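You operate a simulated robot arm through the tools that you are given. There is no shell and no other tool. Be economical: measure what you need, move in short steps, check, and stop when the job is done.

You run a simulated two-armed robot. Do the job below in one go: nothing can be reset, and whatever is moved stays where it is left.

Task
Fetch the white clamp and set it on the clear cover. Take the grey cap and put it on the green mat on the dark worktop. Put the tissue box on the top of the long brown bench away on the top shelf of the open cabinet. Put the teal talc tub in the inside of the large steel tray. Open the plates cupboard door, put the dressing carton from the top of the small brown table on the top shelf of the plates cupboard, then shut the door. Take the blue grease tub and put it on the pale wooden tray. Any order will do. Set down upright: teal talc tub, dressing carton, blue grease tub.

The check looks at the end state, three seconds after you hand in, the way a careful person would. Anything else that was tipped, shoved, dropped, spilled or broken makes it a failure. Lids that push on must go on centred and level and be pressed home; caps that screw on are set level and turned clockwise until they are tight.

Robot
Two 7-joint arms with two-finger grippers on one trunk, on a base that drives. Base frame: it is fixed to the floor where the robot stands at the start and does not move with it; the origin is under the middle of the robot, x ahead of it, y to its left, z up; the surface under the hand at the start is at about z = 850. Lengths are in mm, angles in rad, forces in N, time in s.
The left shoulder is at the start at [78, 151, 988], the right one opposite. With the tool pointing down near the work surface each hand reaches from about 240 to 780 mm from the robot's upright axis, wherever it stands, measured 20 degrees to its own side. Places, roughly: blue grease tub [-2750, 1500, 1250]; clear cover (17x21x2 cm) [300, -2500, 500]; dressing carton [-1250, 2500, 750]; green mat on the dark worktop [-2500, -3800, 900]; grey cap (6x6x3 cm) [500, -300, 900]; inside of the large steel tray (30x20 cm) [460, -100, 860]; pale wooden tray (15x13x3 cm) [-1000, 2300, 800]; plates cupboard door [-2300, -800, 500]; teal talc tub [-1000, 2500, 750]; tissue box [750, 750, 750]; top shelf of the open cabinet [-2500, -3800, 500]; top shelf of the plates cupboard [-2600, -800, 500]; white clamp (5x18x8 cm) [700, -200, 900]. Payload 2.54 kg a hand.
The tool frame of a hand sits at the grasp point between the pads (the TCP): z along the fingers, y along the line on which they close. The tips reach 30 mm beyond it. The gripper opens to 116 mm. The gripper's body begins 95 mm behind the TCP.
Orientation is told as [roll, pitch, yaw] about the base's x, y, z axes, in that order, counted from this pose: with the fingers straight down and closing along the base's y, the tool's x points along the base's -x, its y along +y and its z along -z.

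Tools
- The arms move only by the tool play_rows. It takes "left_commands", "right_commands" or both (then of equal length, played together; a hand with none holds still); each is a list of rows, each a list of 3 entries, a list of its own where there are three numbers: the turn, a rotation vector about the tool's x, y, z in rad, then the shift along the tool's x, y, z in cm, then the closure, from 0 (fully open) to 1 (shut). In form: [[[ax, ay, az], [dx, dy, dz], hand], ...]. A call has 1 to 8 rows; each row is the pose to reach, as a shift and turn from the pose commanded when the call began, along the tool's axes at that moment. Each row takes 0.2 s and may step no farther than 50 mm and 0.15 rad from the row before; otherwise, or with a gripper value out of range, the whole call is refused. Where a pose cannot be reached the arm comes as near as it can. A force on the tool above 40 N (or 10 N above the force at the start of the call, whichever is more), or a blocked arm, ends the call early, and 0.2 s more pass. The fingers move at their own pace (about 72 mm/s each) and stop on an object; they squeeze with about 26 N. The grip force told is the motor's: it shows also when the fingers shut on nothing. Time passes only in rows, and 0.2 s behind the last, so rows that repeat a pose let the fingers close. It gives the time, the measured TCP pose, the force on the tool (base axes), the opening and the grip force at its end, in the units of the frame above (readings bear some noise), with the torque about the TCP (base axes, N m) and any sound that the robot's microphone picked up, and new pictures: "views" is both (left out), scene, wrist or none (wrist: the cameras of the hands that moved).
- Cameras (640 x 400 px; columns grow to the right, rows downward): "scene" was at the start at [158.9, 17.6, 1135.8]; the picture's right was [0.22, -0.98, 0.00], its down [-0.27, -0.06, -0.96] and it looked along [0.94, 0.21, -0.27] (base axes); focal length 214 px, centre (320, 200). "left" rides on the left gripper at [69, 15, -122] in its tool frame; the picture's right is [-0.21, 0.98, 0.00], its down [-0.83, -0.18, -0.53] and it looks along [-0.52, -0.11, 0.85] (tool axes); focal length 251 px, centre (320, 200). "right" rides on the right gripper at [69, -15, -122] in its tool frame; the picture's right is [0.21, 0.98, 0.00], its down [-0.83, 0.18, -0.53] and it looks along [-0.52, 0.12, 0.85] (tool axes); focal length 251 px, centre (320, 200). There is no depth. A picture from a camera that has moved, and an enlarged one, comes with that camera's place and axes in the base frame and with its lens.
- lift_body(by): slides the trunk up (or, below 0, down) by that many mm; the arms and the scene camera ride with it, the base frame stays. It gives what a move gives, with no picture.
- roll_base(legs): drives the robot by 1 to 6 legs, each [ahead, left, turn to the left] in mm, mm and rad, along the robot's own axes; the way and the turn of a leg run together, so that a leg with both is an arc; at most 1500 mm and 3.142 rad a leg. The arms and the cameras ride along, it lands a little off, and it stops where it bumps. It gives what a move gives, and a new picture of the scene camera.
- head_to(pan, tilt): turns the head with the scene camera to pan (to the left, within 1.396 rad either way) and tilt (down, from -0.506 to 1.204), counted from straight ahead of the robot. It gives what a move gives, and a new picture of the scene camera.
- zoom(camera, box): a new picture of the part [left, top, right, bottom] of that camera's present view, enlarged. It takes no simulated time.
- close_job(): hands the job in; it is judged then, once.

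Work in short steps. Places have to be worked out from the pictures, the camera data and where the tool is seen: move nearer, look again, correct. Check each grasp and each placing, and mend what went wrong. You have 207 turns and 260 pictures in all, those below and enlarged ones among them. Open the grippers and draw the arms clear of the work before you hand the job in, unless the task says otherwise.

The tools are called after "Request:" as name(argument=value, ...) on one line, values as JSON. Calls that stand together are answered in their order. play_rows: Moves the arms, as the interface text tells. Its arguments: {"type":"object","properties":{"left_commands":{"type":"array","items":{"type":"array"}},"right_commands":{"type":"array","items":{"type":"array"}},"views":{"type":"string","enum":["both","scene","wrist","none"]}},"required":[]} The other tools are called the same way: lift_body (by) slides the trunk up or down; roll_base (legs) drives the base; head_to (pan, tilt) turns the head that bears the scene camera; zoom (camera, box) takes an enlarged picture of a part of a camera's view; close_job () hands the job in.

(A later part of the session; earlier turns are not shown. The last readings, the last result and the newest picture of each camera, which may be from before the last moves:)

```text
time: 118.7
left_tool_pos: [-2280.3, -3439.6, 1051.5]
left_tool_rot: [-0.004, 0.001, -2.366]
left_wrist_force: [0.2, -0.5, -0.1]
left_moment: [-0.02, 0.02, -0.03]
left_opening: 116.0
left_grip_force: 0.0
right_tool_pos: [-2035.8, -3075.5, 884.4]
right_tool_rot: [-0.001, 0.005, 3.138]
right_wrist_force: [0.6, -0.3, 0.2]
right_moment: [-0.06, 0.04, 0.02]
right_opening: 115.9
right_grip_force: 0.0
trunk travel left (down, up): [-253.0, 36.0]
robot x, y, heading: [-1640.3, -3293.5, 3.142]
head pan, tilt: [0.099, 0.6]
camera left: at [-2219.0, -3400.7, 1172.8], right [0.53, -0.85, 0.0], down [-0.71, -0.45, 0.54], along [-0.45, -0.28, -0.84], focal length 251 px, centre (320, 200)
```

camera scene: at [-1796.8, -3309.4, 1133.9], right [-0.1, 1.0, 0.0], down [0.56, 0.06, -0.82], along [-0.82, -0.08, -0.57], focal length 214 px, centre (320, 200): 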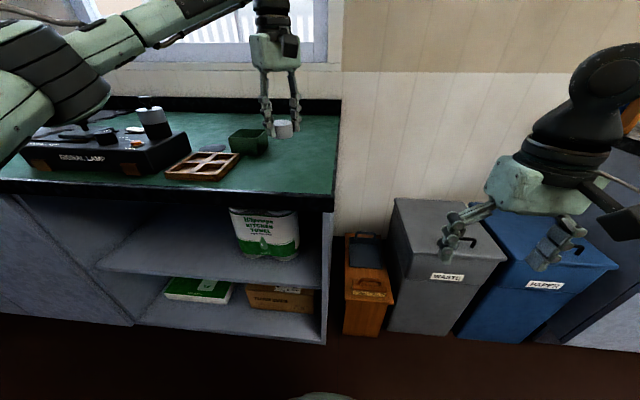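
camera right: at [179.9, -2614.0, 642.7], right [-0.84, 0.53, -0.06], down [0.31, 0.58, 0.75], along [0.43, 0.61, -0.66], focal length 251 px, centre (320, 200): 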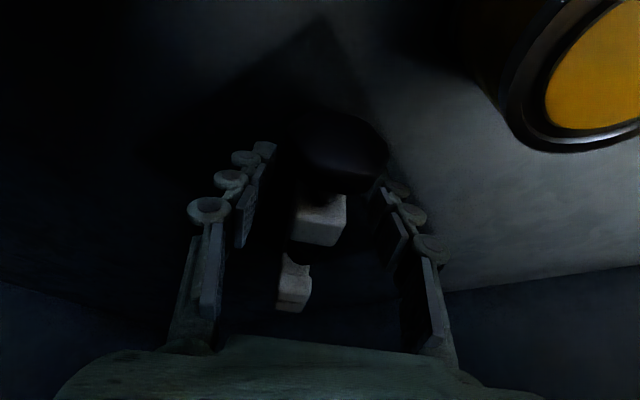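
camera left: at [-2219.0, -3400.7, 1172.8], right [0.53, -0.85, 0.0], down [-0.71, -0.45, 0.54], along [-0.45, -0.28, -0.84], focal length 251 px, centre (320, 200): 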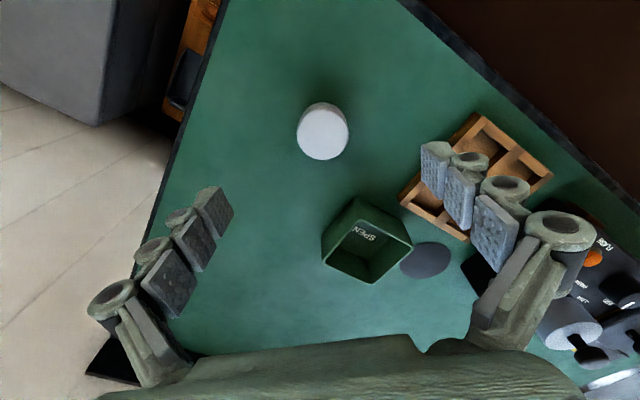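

Cap sits on the mat. Retract the left arm and look at the open cabinet's shelf for later, then head for the +y end.

Request:
play_rows(left_commands=[[[0, 0, 0], [2.6, 3.0, -1.5], 0], [[0, 0, 0.1], [5.25, 6.05, -3], 0], [[0, 0, 0.2], [7.9, 9.1, -4.5], 0], [[0, 0, 0.32], [10.5, 12.1, -6], 0], [[0, 0, 0.44], [13.1, 15.1, -7.5], 0], [[0, 0, 0.56], [15.8, 18.2, -9], 0], [[0, 0, 0.67], [18.4, 21.2, -10], 0], [[0, 0, 0.78], [19.5, 22.2, -10], 0]], views="none")

Request:
roll_base(legs=[[-300, 0, 0], [0, 0, -1.571], [1500, 0, 0], [1000, 0, 0]])

Request:
head_to(pan=0.9, tilt=0.35)

```text
time: 120.5
left_tool_pos: [-1984.1, -3462.2, 1145.3]
left_tool_rot: [-0.003, -0.003, 3.141]
left_wrist_force: [1.1, 0.1, 0.7]
left_moment: [-0.02, 0.02, -0.02]
left_opening: 116.0
left_grip_force: 0.1
right_tool_pos: [-2034.8, -3076.0, 884.7]
right_tool_rot: [-0.005, 0.005, 3.138]
right_wrist_force: [-0.6, -0.6, -0.5]
right_moment: [0.02, -0.01, -0.02]
right_opening: 115.9
right_grip_force: 0.1
trunk travel left (down, up): [-253.0, 36.0]
robot x, y, heading: [-1636.2, -3298.4, 3.141]
head pan, tilt: [0.099, 0.6]
```

```text
time: 138.3
left_tool_pos: [-1558.8, -434.4, 1146.5]
left_tool_rot: [-0.002, -0.001, 1.589]
left_wrist_force: [-0.8, -0.1, 0.5]
left_moment: [0.02, 0.01, 0.04]
left_opening: 116.1
left_grip_force: 0.2
right_tool_pos: [-1172.9, -376.0, 884.8]
right_tool_rot: [-0.002, 0.005, 1.586]
right_wrist_force: [-0.4, -0.2, -0.6]
right_moment: [-0.02, 0.01, -0.02]
right_opening: 115.8
right_grip_force: 0.0
trunk travel left (down, up): [-253.0, 36.0]
robot x, y, heading: [-1389.0, -771.8, 1.585]
head pan, tilt: [0.099, 0.6]
camera scene: at [-1400.1, -622.6, 1133.9], right [0.99, 0.12, 0.0], down [0.07, -0.56, -0.82], along [-0.1, 0.82, -0.57], focal length 214 px, centre (320, 200)
```

scene: 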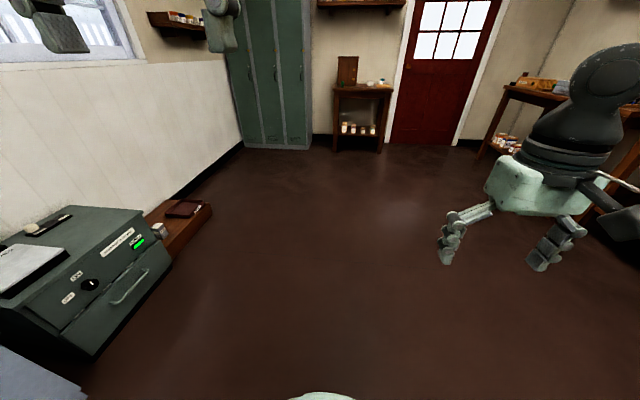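

```text
time: 139.4
left_tool_pos: [-1558.9, -434.7, 1147.7]
left_tool_rot: [-0.003, -0.001, 1.588]
left_wrist_force: [-0.4, 0.1, -0.4]
left_moment: [0.01, 0.01, 0.03]
left_opening: 115.8
left_grip_force: 0.2
right_tool_pos: [-1172.9, -378.7, 884.8]
right_tool_rot: [-0.005, 0.005, 1.587]
right_wrist_force: [-0.2, 0.3, 0.4]
right_moment: [-0.05, 0.01, 0.0]
right_opening: 115.9
right_grip_force: 0.1
trunk travel left (down, up): [-253.0, 36.0]
robot x, y, heading: [-1387.4, -776.9, 1.586]
head pan, tilt: [0.901, 0.351]
camera scene: at [-1463.7, -653.9, 1156.7], right [0.61, 0.79, 0.0], down [0.27, -0.21, -0.94], along [-0.74, 0.57, -0.34], focal length 214 px, centre (320, 200)
```

scene: 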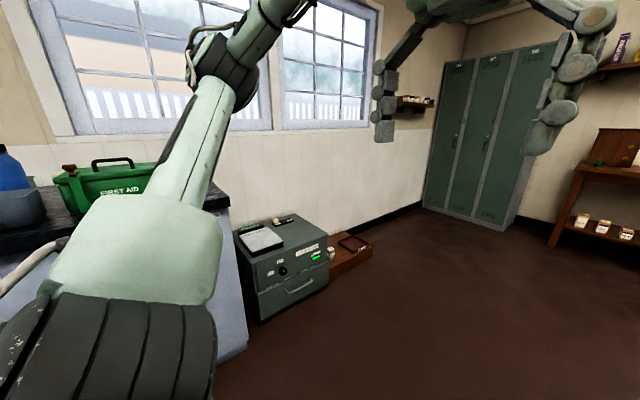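

I can see the wall shelf (left wall, by the lockers) and the small brown table by the red door. I drive to face the wall shelf.

Request:
roll_base(legs=[[1200, 0, 0], [1070, 540, 0], [0, 0, 1.556]])

Request:
head_to(pan=0, tilt=0.05)

Request:
zoom(camera="scene", box=[160, 100, 480, 300])

```text
time: 155.1
left_tool_pos: [-2395.7, 1334.3, 1146.3]
left_tool_rot: [-0.001, -0.002, 3.132]
left_wrist_force: [0.5, 0.4, -0.3]
left_moment: [0.0, -0.02, 0.01]
left_opening: 115.8
left_grip_force: 0.0
right_tool_pos: [-2442.3, 1721.7, 885.0]
right_tool_rot: [-0.004, 0.005, 3.129]
right_wrist_force: [0.2, 0.0, 0.1]
right_moment: [-0.04, -0.01, -0.03]
right_opening: 115.9
right_grip_force: 0.0
trunk travel left (down, up): [-253.0, 36.0]
robot x, y, heading: [-2049.1, 1492.4, 3.13]
head pan, tilt: [0.901, 0.351]
camera scene: at [-2176.4, 1420.5, 1156.7], right [-0.78, 0.63, 0.0], down [0.22, 0.27, -0.94], along [-0.59, -0.73, -0.34], focal length 214 px, centre (320, 200)
```

scene: 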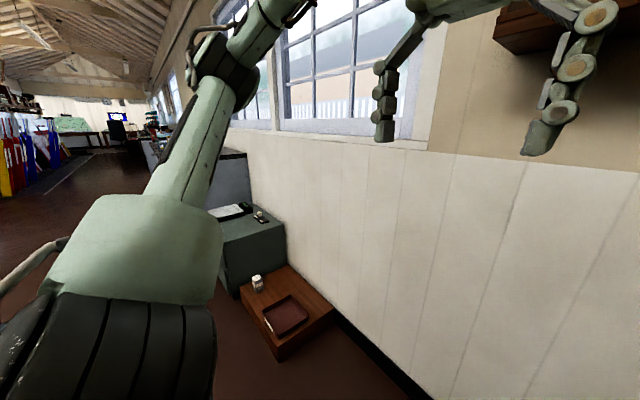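

```text
time: 156.3
left_tool_pos: [-2396.7, 1334.9, 1147.4]
left_tool_rot: [-0.001, -0.001, 3.133]
left_wrist_force: [-0.3, 1.0, 0.3]
left_moment: [-0.01, 0.02, 0.0]
left_opening: 116.1
left_grip_force: 0.1
right_tool_pos: [-2442.5, 1720.8, 884.1]
right_tool_rot: [-0.003, 0.006, 3.128]
right_wrist_force: [0.0, -0.1, 0.1]
right_moment: [-0.02, 0.01, 0.01]
right_opening: 116.2
right_grip_force: 0.1
trunk travel left (down, up): [-253.0, 36.0]
robot x, y, heading: [-2048.3, 1493.8, 3.131]
head pan, tilt: [0.0, 0.051]
camera scene: at [-2209.0, 1493.8, 1184.6], right [0.01, 1.0, 0.0], down [0.05, 0.0, -1.0], along [-1.0, 0.01, -0.05], focal length 214 px, centre (320, 200)
```

scene: 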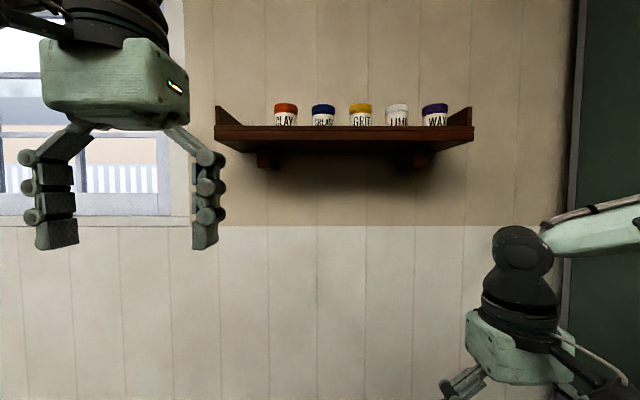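

```text
2.00 times, centred on (320, 200) of scene
camera zoom: at [-2209.0, 1493.8, 1184.6], right [0.01, 1.0, 0.0], down [0.05, 0.0, -1.0], along [-1.0, 0.01, -0.05], focal length 429 px, centre (320, 200)
```

zoom: 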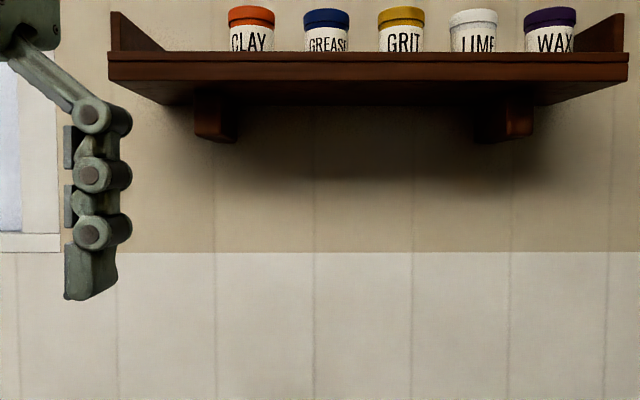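

Grease tub (blue lid) is second from the left. I lift the trunk for parallax to get the shelf's depth and height.

Request:
lift_body(by=35)

Request:
zoom(camera="scene", box=[160, 80, 480, 280])

```text
time: 157.1
left_tool_pos: [-2395.9, 1333.4, 1180.6]
left_tool_rot: [-0.002, -0.002, 3.134]
left_wrist_force: [-0.7, -0.4, 0.3]
left_moment: [0.0, 0.0, 0.01]
left_opening: 115.8
left_grip_force: 0.2
right_tool_pos: [-2443.3, 1720.5, 918.1]
right_tool_rot: [-0.006, 0.006, 3.129]
right_wrist_force: [-0.2, 0.3, -0.9]
right_moment: [-0.01, -0.03, -0.02]
right_opening: 116.1
right_grip_force: 0.0
trunk travel left (down, up): [-288.0, 1.0]
robot x, y, heading: [-2046.9, 1492.9, 3.129]
head pan, tilt: [0.0, 0.051]
```

```text
2.00 times, centred on (320, 180) of scene
camera zoom: at [-2209.2, 1493.9, 1219.5], right [0.01, 1.0, 0.0], down [0.05, 0.0, -1.0], along [-1.0, 0.01, -0.05], focal length 429 px, centre (320, 240)
```

zoom: 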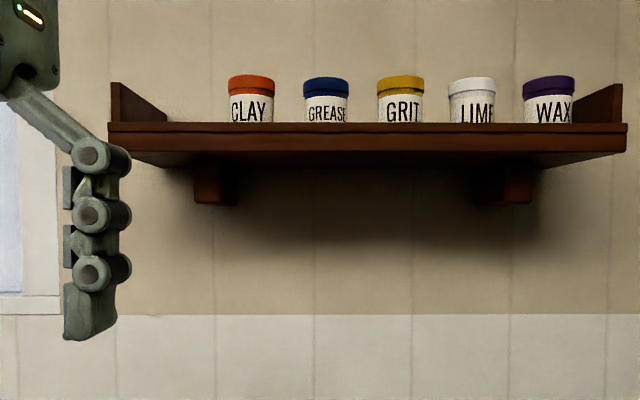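

Shelf top is at z≈1332 with its front at x≈-2716; the grease tub is about [-2768, 1507], top ≈1396, ~56 mm wide. I position the base for the right arm and raise the right hand with the fingers pitched forward 0.8 rad.

Request:
roll_base(legs=[[0, 140, 0.01], [160, 0, 0]])

Request:
play_rows(right_commands=[[[0, -0.1, 0], [1, 0.7, -4.7], 0.2], [[0, -0.2, 0], [2, 1.4, -9.4], 0.3], [[0, -0.3, 0], [3, 2.1, -14.1], 0.3], [[0, -0.4, 0], [4, 2.8, -18.8], 0.3], [[0, -0.5, 0], [5, 3.5, -23.5], 0.3], [[0, -0.6, 0], [6, 4.2, -28.2], 0.3], [[0, -0.7, 0], [7, 4.9, -32.9], 0.3], [[0, -0.8, 0], [8, 5.6, -37.6], 0.3]], views="both")

```text
time: 160.1
left_tool_pos: [-2559.0, 1190.6, 1181.0]
left_tool_rot: [0.0, -0.001, -3.137]
left_wrist_force: [0.6, -0.2, -0.4]
left_moment: [0.0, 0.0, -0.01]
left_opening: 116.1
left_grip_force: 0.1
right_tool_pos: [-2611.0, 1577.4, 919.3]
right_tool_rot: [-0.004, 0.008, -3.139]
right_wrist_force: [0.6, -0.3, 0.2]
right_moment: [0.02, -0.02, -0.03]
right_opening: 115.9
right_grip_force: 0.0
trunk travel left (down, up): [-288.0, 1.0]
robot x, y, heading: [-2212.2, 1355.5, -3.137]
head pan, tilt: [0.0, 0.051]
camera scene: at [-2374.8, 1353.7, 1219.5], right [-0.01, 1.0, 0.0], down [0.05, 0.0, -1.0], along [-1.0, -0.01, -0.05], focal length 214 px, centre (320, 200)
```

scene: 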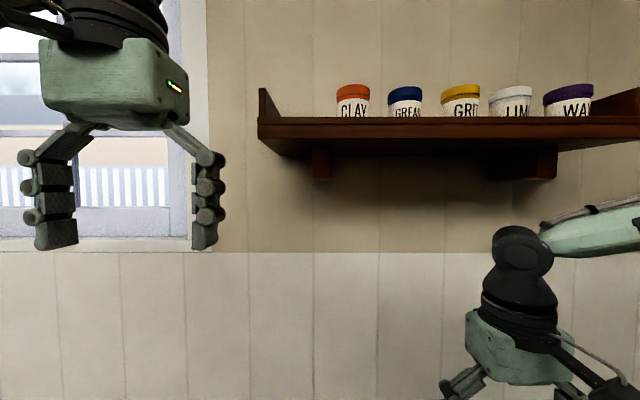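

```text
time: 161.9
left_tool_pos: [-2558.8, 1190.1, 1181.9]
left_tool_rot: [-0.002, -0.003, -3.138]
left_wrist_force: [-0.3, 0.0, -0.6]
left_moment: [0.02, 0.05, 0.02]
left_opening: 116.2
left_grip_force: 0.0
right_tool_pos: [-2531.4, 1522.4, 1296.8]
right_tool_rot: [-0.006, -0.796, -3.134]
right_wrist_force: [-0.3, -0.2, 0.0]
right_moment: [0.02, -0.02, -0.03]
right_opening: 81.3
right_grip_force: 0.0
trunk travel left (down, up): [-288.0, 1.0]
robot x, y, heading: [-2217.8, 1353.6, -3.134]
head pan, tilt: [0.0, 0.051]
camera scene: at [-2373.6, 1353.3, 1219.7], right [-0.01, 1.0, 0.0], down [0.05, 0.0, -1.0], along [-1.0, -0.01, -0.05], focal length 214 px, centre (320, 200)
camera right: at [-2396.7, 1538.7, 1332.2], right [0.15, -0.98, -0.16], down [-0.2, -0.19, 0.96], along [-0.97, -0.12, -0.22], focal length 251 px, centre (320, 200)
```

scene: 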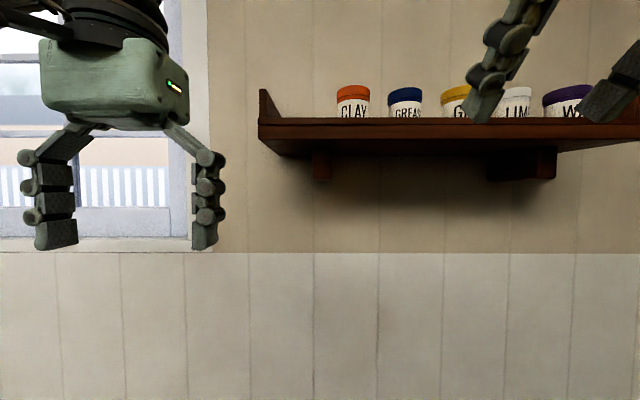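
right: 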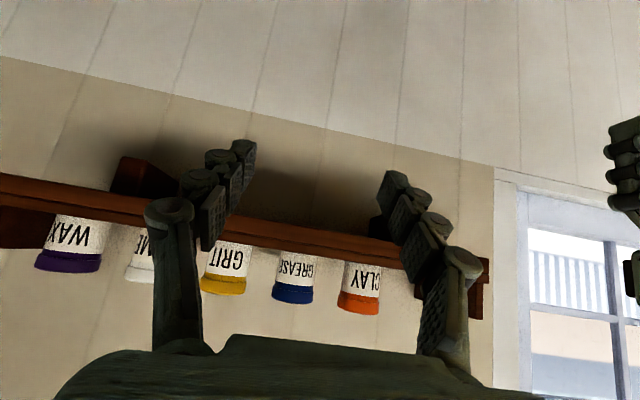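

Tub refined at about (-2770, 1507). Move up and forward in line with it and check.

Request:
play_rows(right_commands=[[[0, 0, 0], [-4.1, 0.5, -0.75], 0.3], [[0, 0, 0], [-8.2, 1.0, -1.5], 0.3], [[0, 0, 0], [-12.2, 1.5, -2.2], 0.3], [[0, 0, 0], [-15.4, 1.5, 1.0], 0.3], [[0, 0, 0], [-18.4, 1.5, 4.2], 0.3]], views="both")

```text
time: 163.1
left_tool_pos: [-2559.4, 1191.5, 1182.0]
left_tool_rot: [-0.002, 0.0, -3.137]
left_wrist_force: [-0.3, 0.4, 0.1]
left_moment: [0.0, 0.02, 0.0]
left_opening: 115.8
left_grip_force: 0.1
right_tool_pos: [-2682.5, 1520.3, 1386.0]
right_tool_rot: [-0.002, -0.796, -3.138]
right_wrist_force: [-0.3, -0.5, -0.5]
right_moment: [-0.04, -0.01, 0.05]
right_opening: 81.3
right_grip_force: 0.1
right hand out of reach, approached as far as the arm can: row 4, 5
trunk travel left (down, up): [-288.0, 1.0]
robot x, y, heading: [-2215.0, 1356.8, -3.134]
head pan, tilt: [0.0, 0.051]
camera scene: at [-2374.0, 1354.0, 1219.6], right [0.0, 1.0, 0.0], down [0.05, 0.0, -1.0], along [-1.0, 0.0, -0.05], focal length 214 px, centre (320, 200)
camera right: at [-2548.3, 1535.3, 1421.5], right [0.15, -0.98, -0.15], down [-0.2, -0.18, 0.96], along [-0.97, -0.12, -0.22], focal length 251 px, centre (320, 200)
```

scene: 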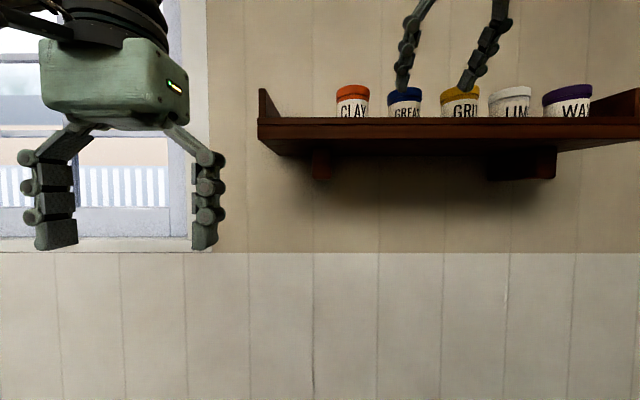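
right: 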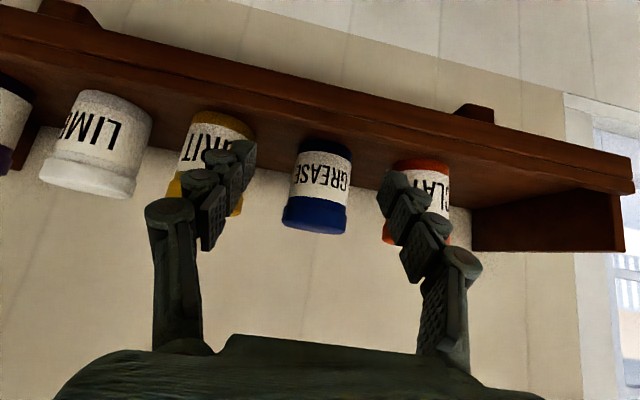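

Reach limit at this pitch. I retract 110 mm, flatten the pitch to 0.95, and drive the base 90 mm nearer.

Request:
play_rows(right_commands=[[[0, 0, 0], [2.6, 0.3, -2.65], 0.3], [[0, -0.08, 0], [5.2, 0.8, -5.3], 0.3], [[0, -0.15, 0], [7.67, 1.3, -7.9], 0.3]], views="none")

Request:
roll_base(legs=[[90, 0, 0]])

Request:
zoom(camera="right", box=[0, 0, 640, 400])

```text
time: 163.9
left_tool_pos: [-2557.5, 1190.6, 1182.5]
left_tool_rot: [-0.002, -0.005, -3.136]
left_wrist_force: [0.0, -0.2, -0.7]
left_moment: [0.0, 0.08, 0.0]
left_opening: 115.9
left_grip_force: 0.0
right_tool_pos: [-2569.8, 1508.1, 1389.9]
right_tool_rot: [-0.002, -0.945, -3.134]
right_wrist_force: [-0.1, -0.1, 0.2]
right_moment: [-0.03, -0.03, -0.01]
right_opening: 81.5
right_grip_force: 0.1
trunk travel left (down, up): [-288.0, 1.0]
robot x, y, heading: [-2214.0, 1357.8, -3.136]
head pan, tilt: [0.0, 0.051]
```

```text
time: 165.0
left_tool_pos: [-2649.9, 1191.8, 1181.2]
left_tool_rot: [-0.003, -0.002, -3.135]
left_wrist_force: [-0.6, 0.6, -0.3]
left_moment: [-0.01, -0.06, 0.02]
left_opening: 116.0
left_grip_force: 0.1
right_tool_pos: [-2662.3, 1508.9, 1388.5]
right_tool_rot: [-0.007, -0.944, -3.135]
right_wrist_force: [0.1, 0.1, 0.0]
right_moment: [-0.01, -0.02, 0.01]
right_opening: 81.2
right_grip_force: 0.1
trunk travel left (down, up): [-288.0, 1.0]
robot x, y, heading: [-2301.9, 1358.2, -3.138]
head pan, tilt: [0.0, 0.051]
camera scene: at [-2464.8, 1353.3, 1219.5], right [0.0, 1.0, 0.0], down [0.05, 0.0, -1.0], along [-1.0, 0.0, -0.05], focal length 214 px, centre (320, 200)
```

scene: 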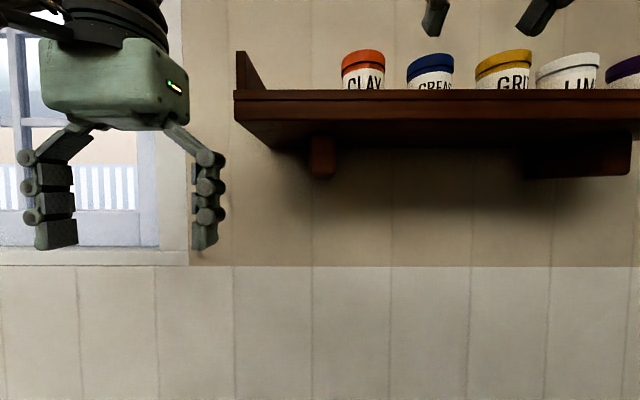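

```text
1.00 times, centred on (320, 200) of right (not enlarged: the box is as wide or as high as the picture)
camera zoom: at [-2523.9, 1523.2, 1403.0], right [0.13, -0.98, -0.18], down [-0.05, -0.18, 0.98], along [-0.99, -0.12, -0.07], focal length 251 px, centre (320, 200)
```

zoom: 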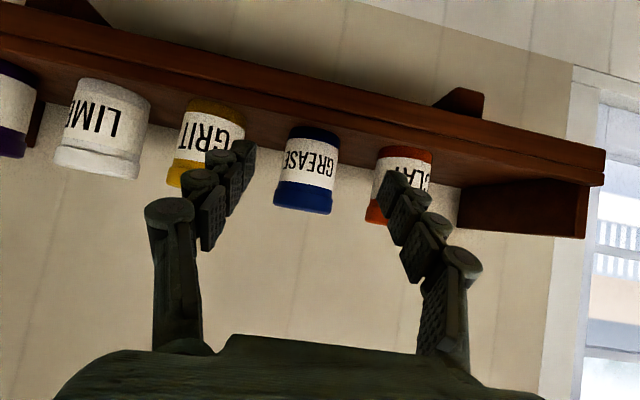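

Tub centre about (-2780, 1508), in line with the hand. Slide in and close.

Request:
play_rows(right_commands=[[[0, 0, 0], [-1.8, 0, 3.4], 0.3], [[0, 0, 0], [-3.7, 0, 6.9], 0.3], [[0, 0, 0], [-5.5, 0, 10.3], 0.3], [[0, 0, 0], [-5.5, 0, 10.3], 0.3]], views="both")

```text
time: 166.0
left_tool_pos: [-2647.3, 1189.9, 1180.9]
left_tool_rot: [-0.002, -0.003, -3.137]
left_wrist_force: [-0.1, 0.7, 0.0]
left_moment: [0.0, 0.01, 0.02]
left_opening: 115.9
left_grip_force: 0.0
right_tool_pos: [-2777.7, 1507.7, 1376.1]
right_tool_rot: [-0.005, -0.945, -3.136]
right_wrist_force: [0.1, 0.2, 0.1]
right_moment: [0.02, 0.0, 0.0]
right_opening: 81.1
right_grip_force: 0.0
trunk travel left (down, up): [-288.0, 1.0]
robot x, y, heading: [-2305.7, 1354.5, -3.132]
head pan, tilt: [0.0, 0.051]
camera scene: at [-2463.2, 1353.3, 1219.8], right [0.0, 1.0, 0.0], down [0.05, 0.0, -1.0], along [-1.0, 0.0, -0.05], focal length 214 px, centre (320, 200)
camera right: at [-2639.2, 1523.5, 1390.4], right [0.13, -0.98, -0.18], down [-0.05, -0.18, 0.98], along [-0.99, -0.12, -0.07], focal length 251 px, centre (320, 200)
```

scene: 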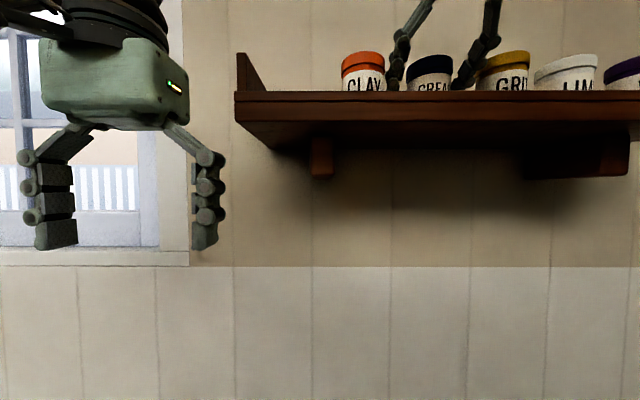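
right: 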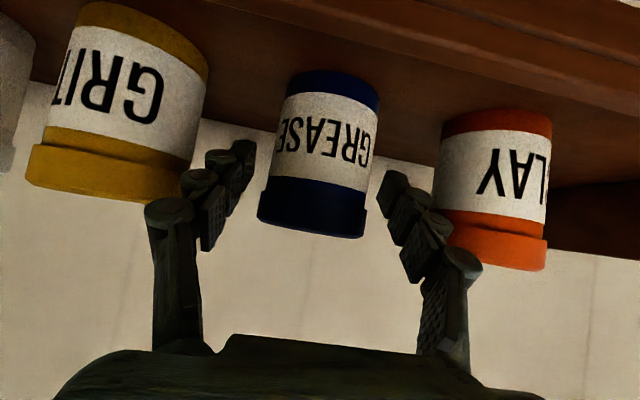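

Tub lies between the fingers; close.

Request:
play_rows(right_commands=[[[0, 0, 0], [0, 0, 0.4], 0.4], [[0, 0, 0], [0, 0, 0.4], 1], [[0, 0, 0], [0, 0, 0.4], 1], [[0, 0, 0], [0, 0, 0.4], 1]], views="wrist")

```text
time: 167.0
left_tool_pos: [-2647.0, 1190.1, 1181.2]
left_tool_rot: [-0.001, -0.002, -3.137]
left_wrist_force: [-0.1, 0.2, -0.1]
left_moment: [0.02, 0.02, 0.03]
left_opening: 116.1
left_grip_force: 0.1
right_tool_pos: [-2781.6, 1508.1, 1372.6]
right_tool_rot: [-0.002, -0.947, -3.135]
right_wrist_force: [-1.5, 1.0, 3.6]
right_moment: [0.07, 0.08, -0.01]
right_opening: 57.4
right_grip_force: 25.8
trunk travel left (down, up): [-288.0, 1.0]
robot x, y, heading: [-2308.1, 1356.6, -3.135]
head pan, tilt: [0.0, 0.051]
camera right: at [-2642.8, 1523.7, 1387.4], right [0.13, -0.98, -0.18], down [-0.05, -0.18, 0.98], along [-0.99, -0.12, -0.07], focal length 251 px, centre (320, 200)
```

right: 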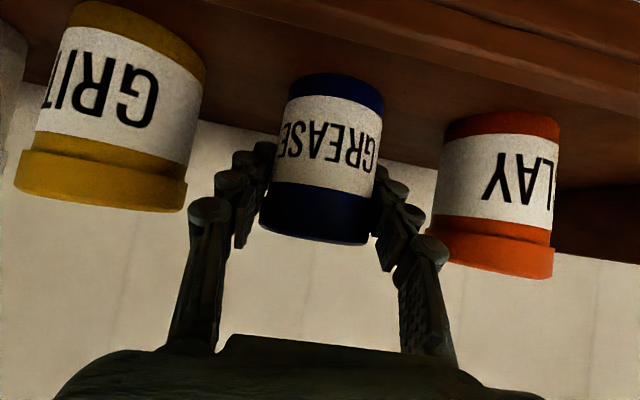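

Gripped (57 mm). Lift 25 mm and draw straight back off the shelf.

Request:
play_rows(right_commands=[[[0, 0, 0], [-1.0, 0, -0.7], 1], [[0, 0, 0], [-2.0, 0, -1.46], 1], [[0, 0, 0], [0.5, 0, -5.0], 1], [[0, 0, 0], [3.0, 0, -8.4], 1], [[0, 0, 0], [5.5, 0, -11.9], 1], [[0, 0, 0], [8.0, 0, -15.4], 1]], views="both")

```text
time: 168.4
left_tool_pos: [-2646.4, 1190.6, 1181.7]
left_tool_rot: [-0.001, -0.003, -3.135]
left_wrist_force: [0.7, -0.1, -0.5]
left_moment: [0.01, 0.02, 0.02]
left_opening: 115.7
left_grip_force: 0.1
right_tool_pos: [-2609.2, 1506.7, 1393.8]
right_tool_rot: [-0.003, -0.944, -3.134]
right_wrist_force: [1.0, -0.6, -1.8]
right_moment: [0.03, 0.03, 0.0]
right_opening: 57.4
right_grip_force: 25.9
trunk travel left (down, up): [-288.0, 1.0]
robot x, y, heading: [-2307.2, 1358.1, -3.136]
head pan, tilt: [0.0, 0.051]
camera scene: at [-2463.2, 1353.5, 1219.8], right [0.0, 1.0, 0.0], down [0.05, 0.0, -1.0], along [-1.0, 0.0, -0.05], focal length 214 px, centre (320, 200)
camera right: at [-2470.6, 1522.8, 1409.3], right [0.13, -0.98, -0.18], down [-0.05, -0.18, 0.98], along [-0.99, -0.12, -0.07], focal length 251 px, centre (320, 200)
```

scene: 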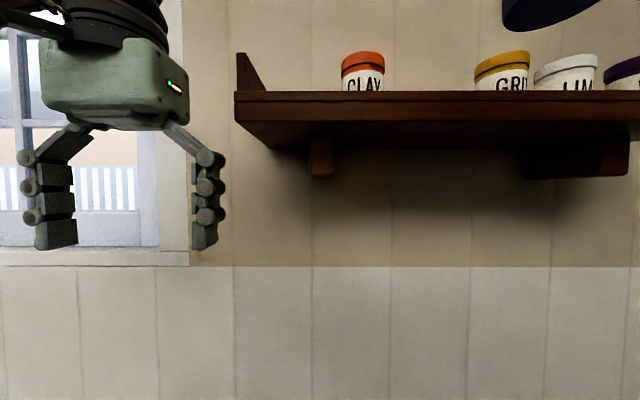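
right: 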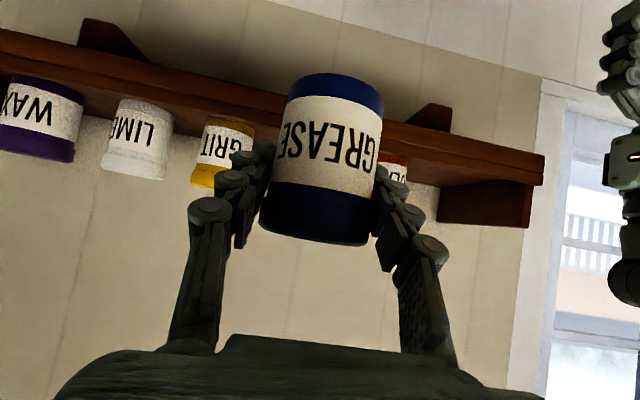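

Tub in hand. Back away, turn right to face the far wall, and drive to the small brown table.

Request:
roll_base(legs=[[-500, 0, 0], [0, 0, -1.575], [250, -670, 0]])

Request:
head_to(pan=0.0, tilt=0.4)

Request:
zoom(camera="scene", box=[160, 120, 480, 320])

```text
time: 181.5
left_tool_pos: [-1355.4, 1958.8, 1179.8]
left_tool_rot: [-0.002, 0.0, 1.611]
left_wrist_force: [-0.2, 0.2, -0.4]
left_moment: [0.0, 0.04, -0.01]
left_opening: 115.8
left_grip_force: 0.0
right_tool_pos: [-1038.9, 1933.1, 1394.1]
right_tool_rot: [-0.004, -0.944, 1.613]
right_wrist_force: [0.6, 0.2, -2.2]
right_moment: [-0.01, 0.0, -0.03]
right_opening: 57.2
right_grip_force: 25.4
trunk travel left (down, up): [-288.0, 1.0]
robot x, y, heading: [-1178.7, 1622.4, 1.61]
head pan, tilt: [0.0, 0.051]
camera scene: at [-1184.4, 1778.7, 1219.6], right [1.0, 0.04, 0.0], down [0.0, -0.05, -1.0], along [-0.04, 1.0, -0.05], focal length 214 px, centre (320, 200)
```

scene: 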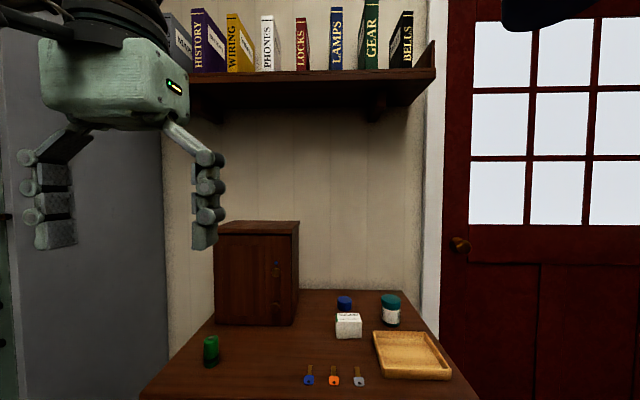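

```text
time: 182.3
left_tool_pos: [-1355.7, 1959.9, 1182.5]
left_tool_rot: [-0.002, -0.004, 1.612]
left_wrist_force: [-0.5, -0.5, 0.6]
left_moment: [0.02, -0.01, -0.01]
left_opening: 116.1
left_grip_force: 0.0
right_tool_pos: [-1037.4, 1933.1, 1393.6]
right_tool_rot: [-0.004, -0.945, 1.611]
right_wrist_force: [-0.4, -1.0, -2.0]
right_moment: [-0.01, -0.01, -0.04]
right_opening: 57.5
right_grip_force: 25.9
trunk travel left (down, up): [-288.0, 1.0]
robot x, y, heading: [-1174.9, 1624.6, 1.611]
head pan, tilt: [0.0, 0.4]
camera scene: at [-1184.5, 1780.1, 1187.3], right [1.0, 0.04, 0.0], down [0.02, -0.39, -0.92], along [-0.04, 0.92, -0.39], focal length 214 px, centre (320, 200)
```

scene: 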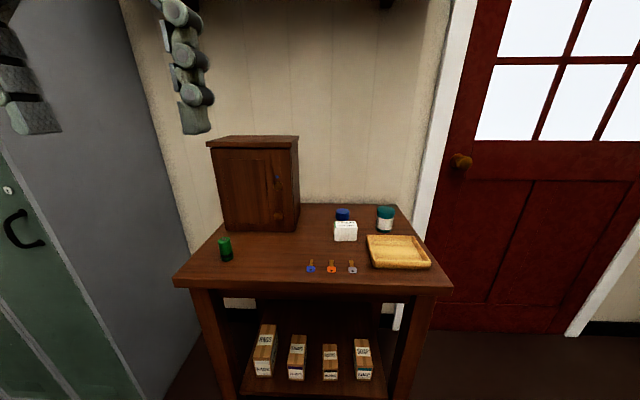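

```text
2.00 times, centred on (320, 220) of scene
camera zoom: at [-1184.5, 1780.1, 1187.3], right [1.0, 0.04, 0.0], down [0.02, -0.39, -0.92], along [-0.04, 0.92, -0.39], focal length 429 px, centre (320, 160)
```

zoom: 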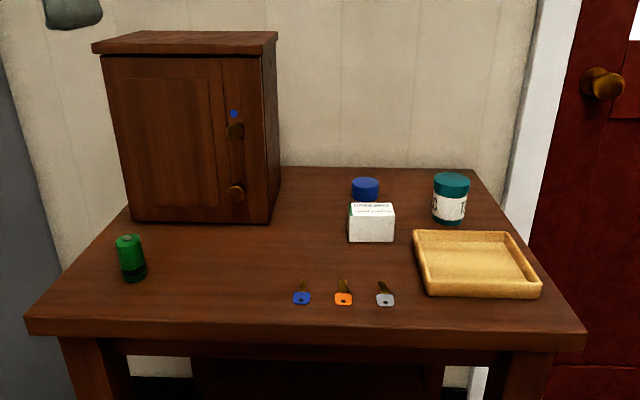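

Tray, teal talc tub and the white carton are all on the small table. I lower the trunk 200 mm for parallax to get the table height.

Request:
lift_body(by=-200)

Request:
zoom(camera="scene", box=[160, 80, 480, 280])

```text
time: 184.5
left_tool_pos: [-1355.6, 1959.9, 980.1]
left_tool_rot: [-0.002, -0.001, 1.612]
left_wrist_force: [-0.2, -0.1, 0.3]
left_moment: [0.0, 0.0, 0.03]
left_opening: 116.1
left_grip_force: 0.0
right_tool_pos: [-1037.8, 1932.0, 1193.9]
right_tool_rot: [-0.004, -0.943, 1.613]
right_wrist_force: [0.0, 0.6, -2.3]
right_moment: [0.02, 0.01, 0.02]
right_opening: 57.2
right_grip_force: 25.8
trunk travel left (down, up): [-88.0, 201.0]
robot x, y, heading: [-1179.1, 1619.8, 1.61]
head pan, tilt: [0.0, 0.4]
```

```text
2.00 times, centred on (320, 180) of scene
camera zoom: at [-1184.6, 1780.1, 987.3], right [1.0, 0.04, 0.0], down [0.02, -0.39, -0.92], along [-0.04, 0.92, -0.39], focal length 429 px, centre (320, 240)
```

zoom: 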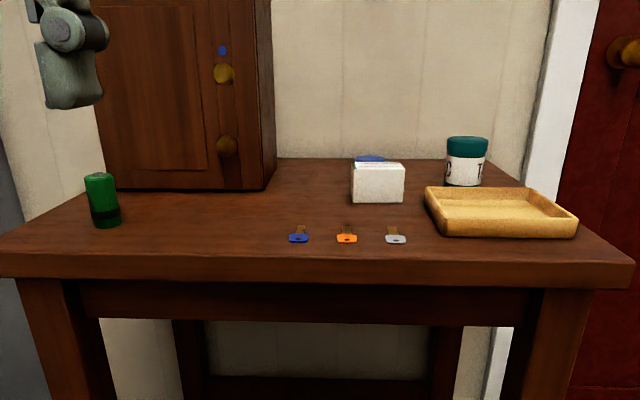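

Table top z≈798; tray centre about (-986, 2303), outer rim x -1062..-908, y 2241..2360. Bring the tub along toward a point above the tray.

Request:
play_rows(right_commands=[[[0, 0, 0], [0, -0.72, 4.9], 1], [[0, 0, 0], [0, -1.44, 9.8], 1], [[0, 0, 0], [0, -2.16, 14.7], 1], [[0, 0, 0], [0, -2.88, 19.6], 1], [[0, 0, 0], [0, -3.6, 24.5], 1], [[0, 0, 0], [0, -4.3, 29.4], 1], [[0, 0, 0], [0, -5.0, 34.3], 1], [[0, 0, 0], [0, -5.8, 39.2], 1]], views="both")

```text
time: 186.3
left_tool_pos: [-1356.4, 1961.1, 980.4]
left_tool_rot: [-0.001, -0.001, 1.61]
left_wrist_force: [0.5, 0.3, -0.3]
left_moment: [0.0, -0.02, -0.02]
left_opening: 115.9
left_grip_force: 0.2
right_tool_pos: [-992.1, 2254.4, 966.1]
right_tool_rot: [-0.003, -0.945, 1.614]
right_wrist_force: [0.3, -0.1, -1.2]
right_moment: [-0.03, 0.01, -0.01]
right_opening: 57.3
right_grip_force: 25.9
trunk travel left (down, up): [-88.0, 201.0]
robot x, y, heading: [-1176.7, 1623.1, 1.61]
head pan, tilt: [0.0, 0.4]
camera scene: at [-1184.5, 1780.4, 987.1], right [1.0, 0.04, 0.0], down [0.02, -0.39, -0.92], along [-0.04, 0.92, -0.39], focal length 214 px, centre (320, 200)
camera right: at [-972.0, 2115.8, 981.0], right [-0.97, -0.16, -0.18], down [-0.19, 0.05, 0.98], along [-0.15, 0.99, -0.07], focal length 251 px, centre (320, 200)
```

scene: 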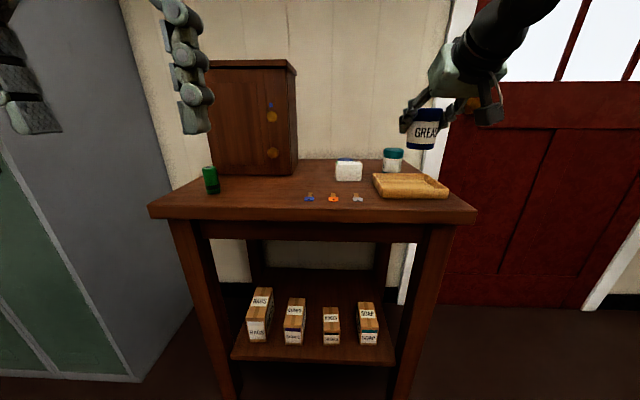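
right: 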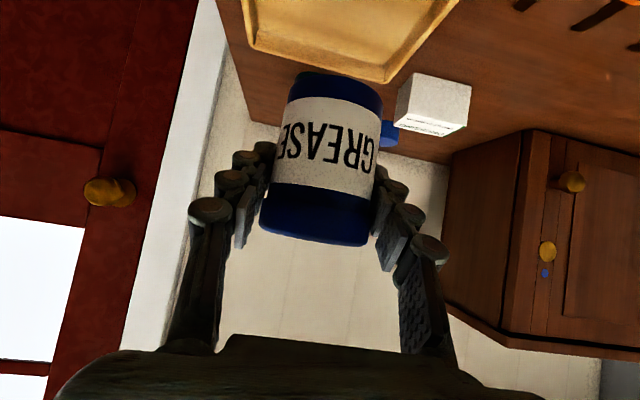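

Aligned. Descend toward the tray.

Request:
play_rows(right_commands=[[[0, 0, 0], [1.7, -0.27, 3.2], 1], [[0, 0, 0], [3.3, -0.5, 6.3], 1], [[0, 0, 0], [5.0, -0.8, 9.5], 1], [[0, 0, 0], [5.0, -0.8, 9.5], 1]], views="both")

```text
time: 187.3
left_tool_pos: [-1356.5, 1959.7, 980.5]
left_tool_rot: [-0.003, -0.001, 1.611]
left_wrist_force: [0.2, 0.0, 0.2]
left_moment: [0.0, -0.03, 0.03]
left_opening: 116.0
left_grip_force: 0.1
right_tool_pos: [-983.9, 2300.7, 868.2]
right_tool_rot: [-0.004, -0.944, 1.613]
right_wrist_force: [0.0, -0.2, -1.5]
right_moment: [-0.02, -0.02, -0.04]
right_opening: 57.5
right_grip_force: 26.3
trunk travel left (down, up): [-88.0, 201.0]
robot x, y, heading: [-1178.8, 1622.1, 1.612]
head pan, tilt: [0.0, 0.4]
camera scene: at [-1184.5, 1780.3, 987.2], right [1.0, 0.04, 0.0], down [0.02, -0.39, -0.92], along [-0.04, 0.92, -0.39], focal length 214 px, centre (320, 200)
camera right: at [-964.9, 2161.4, 883.4], right [-0.97, -0.16, -0.18], down [-0.19, 0.04, 0.98], along [-0.15, 0.99, -0.07], focal length 251 px, centre (320, 200)
```

scene: 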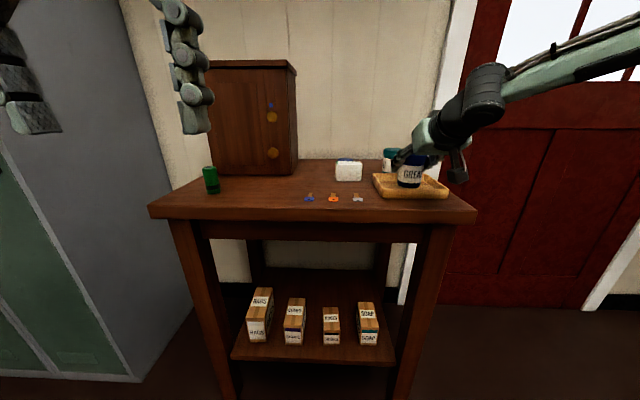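
right: 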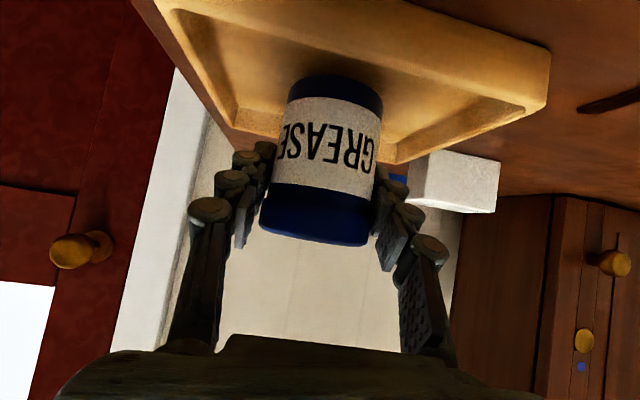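

Tub is centred over the tray. Lower the remaining ~20 mm in small steps.

Request:
play_rows(right_commands=[[[0, 0, 0], [0.65, 0, 0.47], 1], [[0, 0, 0], [1.05, 0, 0.76], 1]], views="none")

Request:
play_rows(right_commands=[[[0, 0, 0], [0.2, 0, 0.15], 1], [[0, 0, 0], [0.4, 0, 0.29], 1]], views="none")

Request:
play_rows(right_commands=[[[0, 0, 0], [0.2, 0, 0.15], 1], [[0, 0, 0], [0.4, 0, 0.29], 1]], views="none")

```text
time: 187.9
left_tool_pos: [-1354.7, 1959.2, 981.7]
left_tool_rot: [-0.001, -0.002, 1.612]
left_wrist_force: [0.5, 0.3, 0.1]
left_moment: [-0.01, 0.03, 0.03]
left_opening: 116.2
left_grip_force: 0.1
right_tool_pos: [-986.0, 2299.3, 858.6]
right_tool_rot: [-0.005, -0.948, 1.613]
right_wrist_force: [2.1, 0.7, 5.1]
right_moment: [-0.09, -0.04, 0.0]
right_opening: 57.3
right_grip_force: 25.8
trunk travel left (down, up): [-88.0, 201.0]
robot x, y, heading: [-1177.5, 1623.0, 1.61]
head pan, tilt: [0.0, 0.4]
```

```text
time: 188.5
left_tool_pos: [-1355.4, 1958.4, 982.4]
left_tool_rot: [-0.001, -0.004, 1.61]
left_wrist_force: [0.4, -0.9, -0.1]
left_moment: [0.02, -0.01, 0.02]
left_opening: 116.0
left_grip_force: 0.1
right_tool_pos: [-985.4, 2299.8, 855.7]
right_tool_rot: [-0.007, -0.958, 1.616]
right_wrist_force: [2.5, 3.6, 23.9]
right_moment: [0.12, 0.01, -0.19]
right_opening: 57.8
right_grip_force: 26.1
trunk travel left (down, up): [-88.0, 201.0]
robot x, y, heading: [-1177.2, 1622.5, 1.609]
head pan, tilt: [0.0, 0.4]
```

```text
time: 189.1
left_tool_pos: [-1357.2, 1958.5, 982.8]
left_tool_rot: [-0.002, -0.006, 1.61]
left_wrist_force: [-0.7, 0.5, 0.6]
left_moment: [-0.01, -0.01, 0.0]
left_opening: 115.8
left_grip_force: 0.1
right_tool_pos: [-986.3, 2299.4, 849.3]
right_tool_rot: [-0.004, -0.949, 1.612]
right_wrist_force: [1.4, 2.6, 23.7]
right_moment: [0.14, 0.05, -0.03]
right_opening: 57.5
right_grip_force: 26.0
trunk travel left (down, up): [-88.0, 201.0]
robot x, y, heading: [-1176.4, 1621.3, 1.61]
head pan, tilt: [0.0, 0.4]
```

Firm contact. Ease up 3 mm, open, and look.

Request:
play_rows(right_commands=[[[0, 0, 0], [-0.24, 0, -0.17], 1], [[0, 0, 0], [-0.24, 0, -0.17], 0.4], [[0, 0, 0], [-0.24, 0, -0.17], 0.3], [[0, 0, 0], [-0.24, 0, -0.17], 0.3]], views="both")

```text
time: 190.1
left_tool_pos: [-1355.2, 1958.8, 980.8]
left_tool_rot: [-0.003, -0.001, 1.612]
left_wrist_force: [-0.8, 0.3, -0.2]
left_moment: [-0.03, 0.0, -0.04]
left_opening: 116.3
left_grip_force: 0.1
right_tool_pos: [-985.3, 2299.2, 848.5]
right_tool_rot: [-0.007, -0.942, 1.614]
right_wrist_force: [0.2, 0.5, -0.2]
right_moment: [-0.01, -0.02, -0.04]
right_opening: 81.3
right_grip_force: 0.0
trunk travel left (down, up): [-88.0, 201.0]
robot x, y, heading: [-1177.0, 1618.4, 1.612]
head pan, tilt: [0.0, 0.4]
camera scene: at [-1184.6, 1780.1, 987.2], right [1.0, 0.04, 0.0], down [0.02, -0.39, -0.92], along [-0.04, 0.92, -0.39], focal length 214 px, centre (320, 200)
camera right: at [-966.1, 2161.3, 863.5], right [-0.97, -0.16, -0.18], down [-0.19, 0.05, 0.98], along [-0.15, 0.99, -0.07], focal length 251 px, centre (320, 200)
```

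scene: 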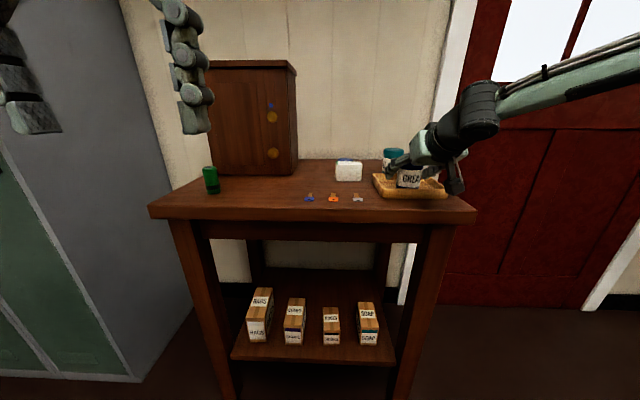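
right: 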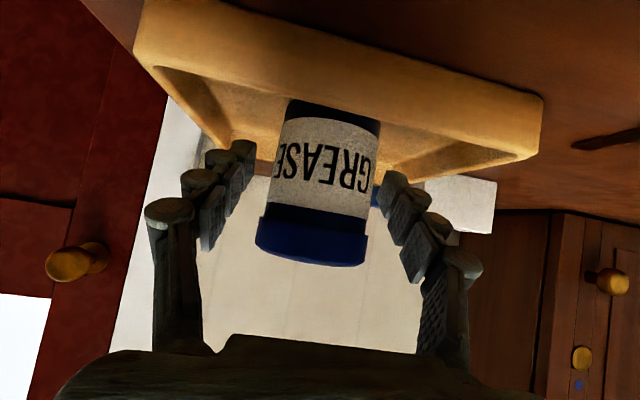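

The tub stands upright in the tray. Withdraw along the fingers.

Request:
play_rows(right_commands=[[[0, 0, 0], [0, 0, -4], 0.3], [[0, 0, 0], [0, 0, -8], 0.3], [[0, 0, 0], [-2, 0, -12], 0.3], [[0, 0, 0], [-4, 0, -16], 0.3], [[0, 0, 0], [-6, 0, -20], 0.3]], views="scene")

Request:
zoom(camera="scene", box=[280, 130, 480, 230])

```text
time: 191.3
left_tool_pos: [-1356.0, 1958.8, 980.7]
left_tool_rot: [-0.002, -0.002, 1.611]
left_wrist_force: [0.7, -0.5, 0.4]
left_moment: [0.0, 0.01, -0.03]
left_opening: 115.9
left_grip_force: 0.1
right_tool_pos: [-978.2, 2172.3, 1012.1]
right_tool_rot: [-0.004, -0.944, 1.615]
right_wrist_force: [0.1, -0.2, -0.2]
right_moment: [0.04, -0.01, 0.03]
right_opening: 81.4
right_grip_force: 0.0
trunk travel left (down, up): [-88.0, 201.0]
robot x, y, heading: [-1178.1, 1621.7, 1.613]
head pan, tilt: [0.0, 0.4]
camera scene: at [-1184.6, 1780.0, 987.2], right [1.0, 0.04, 0.0], down [0.02, -0.39, -0.92], along [-0.04, 0.92, -0.39], focal length 214 px, centre (320, 200)
```

scene: 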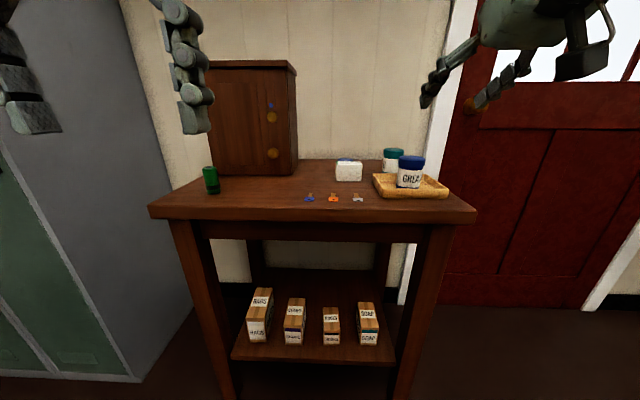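

```text
3.20 times, centred on (380, 180) of scene
camera zoom: at [-1184.6, 1780.0, 987.2], right [1.0, 0.04, 0.0], down [0.02, -0.39, -0.92], along [-0.04, 0.92, -0.39], focal length 686 px, centre (128, 264)
```

zoom: 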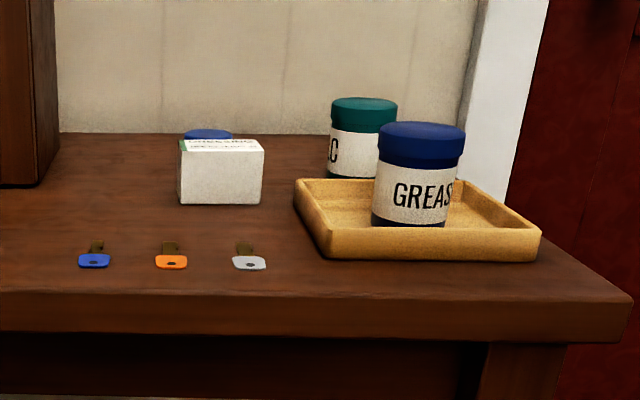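

The carton's label reads DRESSING, so that is the one. Next the teal talc tub (about [-987, 2462]) with the right hand: I move the base closer, raise the trunk a little and steepen the right hand.

Request:
lift_body(by=100)

Request:
roll_base(legs=[[165, -20, -0.04]])

Request:
play_rows(right_commands=[[[0, 0.15, 0], [0, 0, 0], 0.2], [[0, 0.3, 0], [0, 0, 0], 0.2], [[0, 0.44, 0], [0, 0, 0], 0.2]], views="wrist")

```text
time: 192.6
left_tool_pos: [-1355.3, 1958.7, 1080.3]
left_tool_rot: [-0.001, -0.001, 1.612]
left_wrist_force: [-0.1, 0.3, 0.3]
left_moment: [-0.01, -0.01, 0.01]
left_opening: 115.9
left_grip_force: 0.1
right_tool_pos: [-976.8, 2173.8, 1112.1]
right_tool_rot: [-0.005, -0.945, 1.612]
right_wrist_force: [0.1, 0.4, -0.1]
right_moment: [0.01, 0.0, -0.01]
right_opening: 81.4
right_grip_force: 0.1
trunk travel left (down, up): [-188.0, 101.0]
robot x, y, heading: [-1177.3, 1620.9, 1.614]
head pan, tilt: [0.0, 0.4]
```

```text
time: 194.1
left_tool_pos: [-1324.4, 2130.2, 1080.8]
left_tool_rot: [0.0, -0.001, 1.568]
left_wrist_force: [0.5, 0.3, 0.3]
left_moment: [-0.06, 0.0, 0.01]
left_opening: 116.2
left_grip_force: 0.0
right_tool_pos: [-937.3, 2329.7, 1113.4]
right_tool_rot: [-0.004, -0.944, 1.571]
right_wrist_force: [-0.2, 0.1, -0.3]
right_moment: [0.01, -0.01, 0.01]
right_opening: 81.2
right_grip_force: 0.1
trunk travel left (down, up): [-188.0, 101.0]
robot x, y, heading: [-1159.6, 1788.7, 1.569]
head pan, tilt: [0.0, 0.4]
camera scene: at [-1160.9, 1944.2, 1087.1], right [1.0, 0.0, 0.0], down [0.0, -0.39, -0.92], along [0.0, 0.92, -0.39], focal length 214 px, centre (320, 200)
```

scene: 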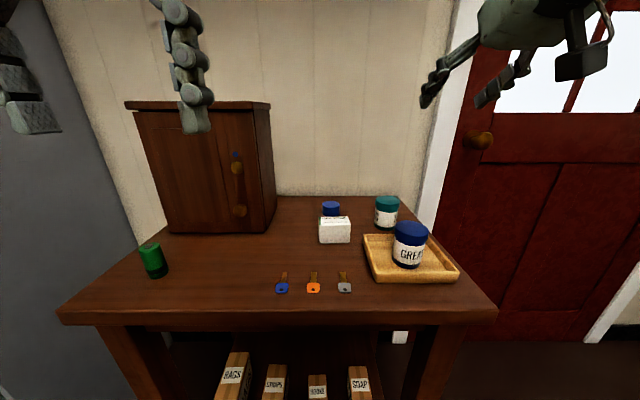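

```text
time: 194.8
left_tool_pos: [-1324.6, 2130.2, 1081.6]
left_tool_rot: [-0.001, -0.001, 1.569]
left_wrist_force: [0.2, 0.4, -0.1]
left_moment: [0.02, -0.03, -0.02]
left_opening: 116.1
left_grip_force: 0.0
right_tool_pos: [-937.9, 2328.4, 1112.5]
right_tool_rot: [-0.003, -0.502, 1.569]
right_wrist_force: [-0.4, -1.0, -1.4]
right_moment: [0.0, -0.04, -0.03]
right_opening: 92.7
right_grip_force: 0.1
trunk travel left (down, up): [-188.0, 101.0]
robot x, y, heading: [-1163.3, 1788.4, 1.567]
head pan, tilt: [0.0, 0.4]
camera right: at [-924.1, 2208.6, 1185.4], right [-0.98, -0.18, -0.11], down [-0.18, 0.47, 0.87], along [-0.11, 0.86, -0.49], focal length 251 px, centre (320, 200)
```

right: 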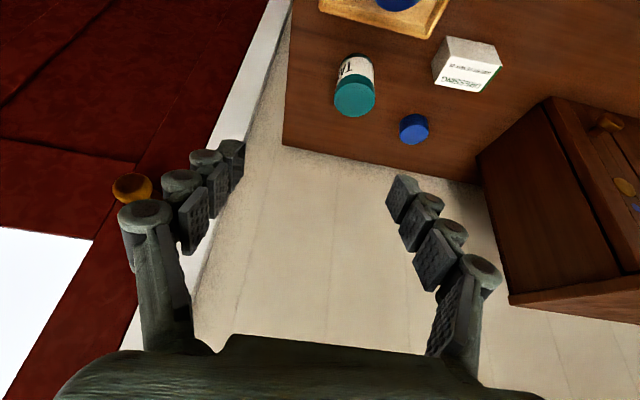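

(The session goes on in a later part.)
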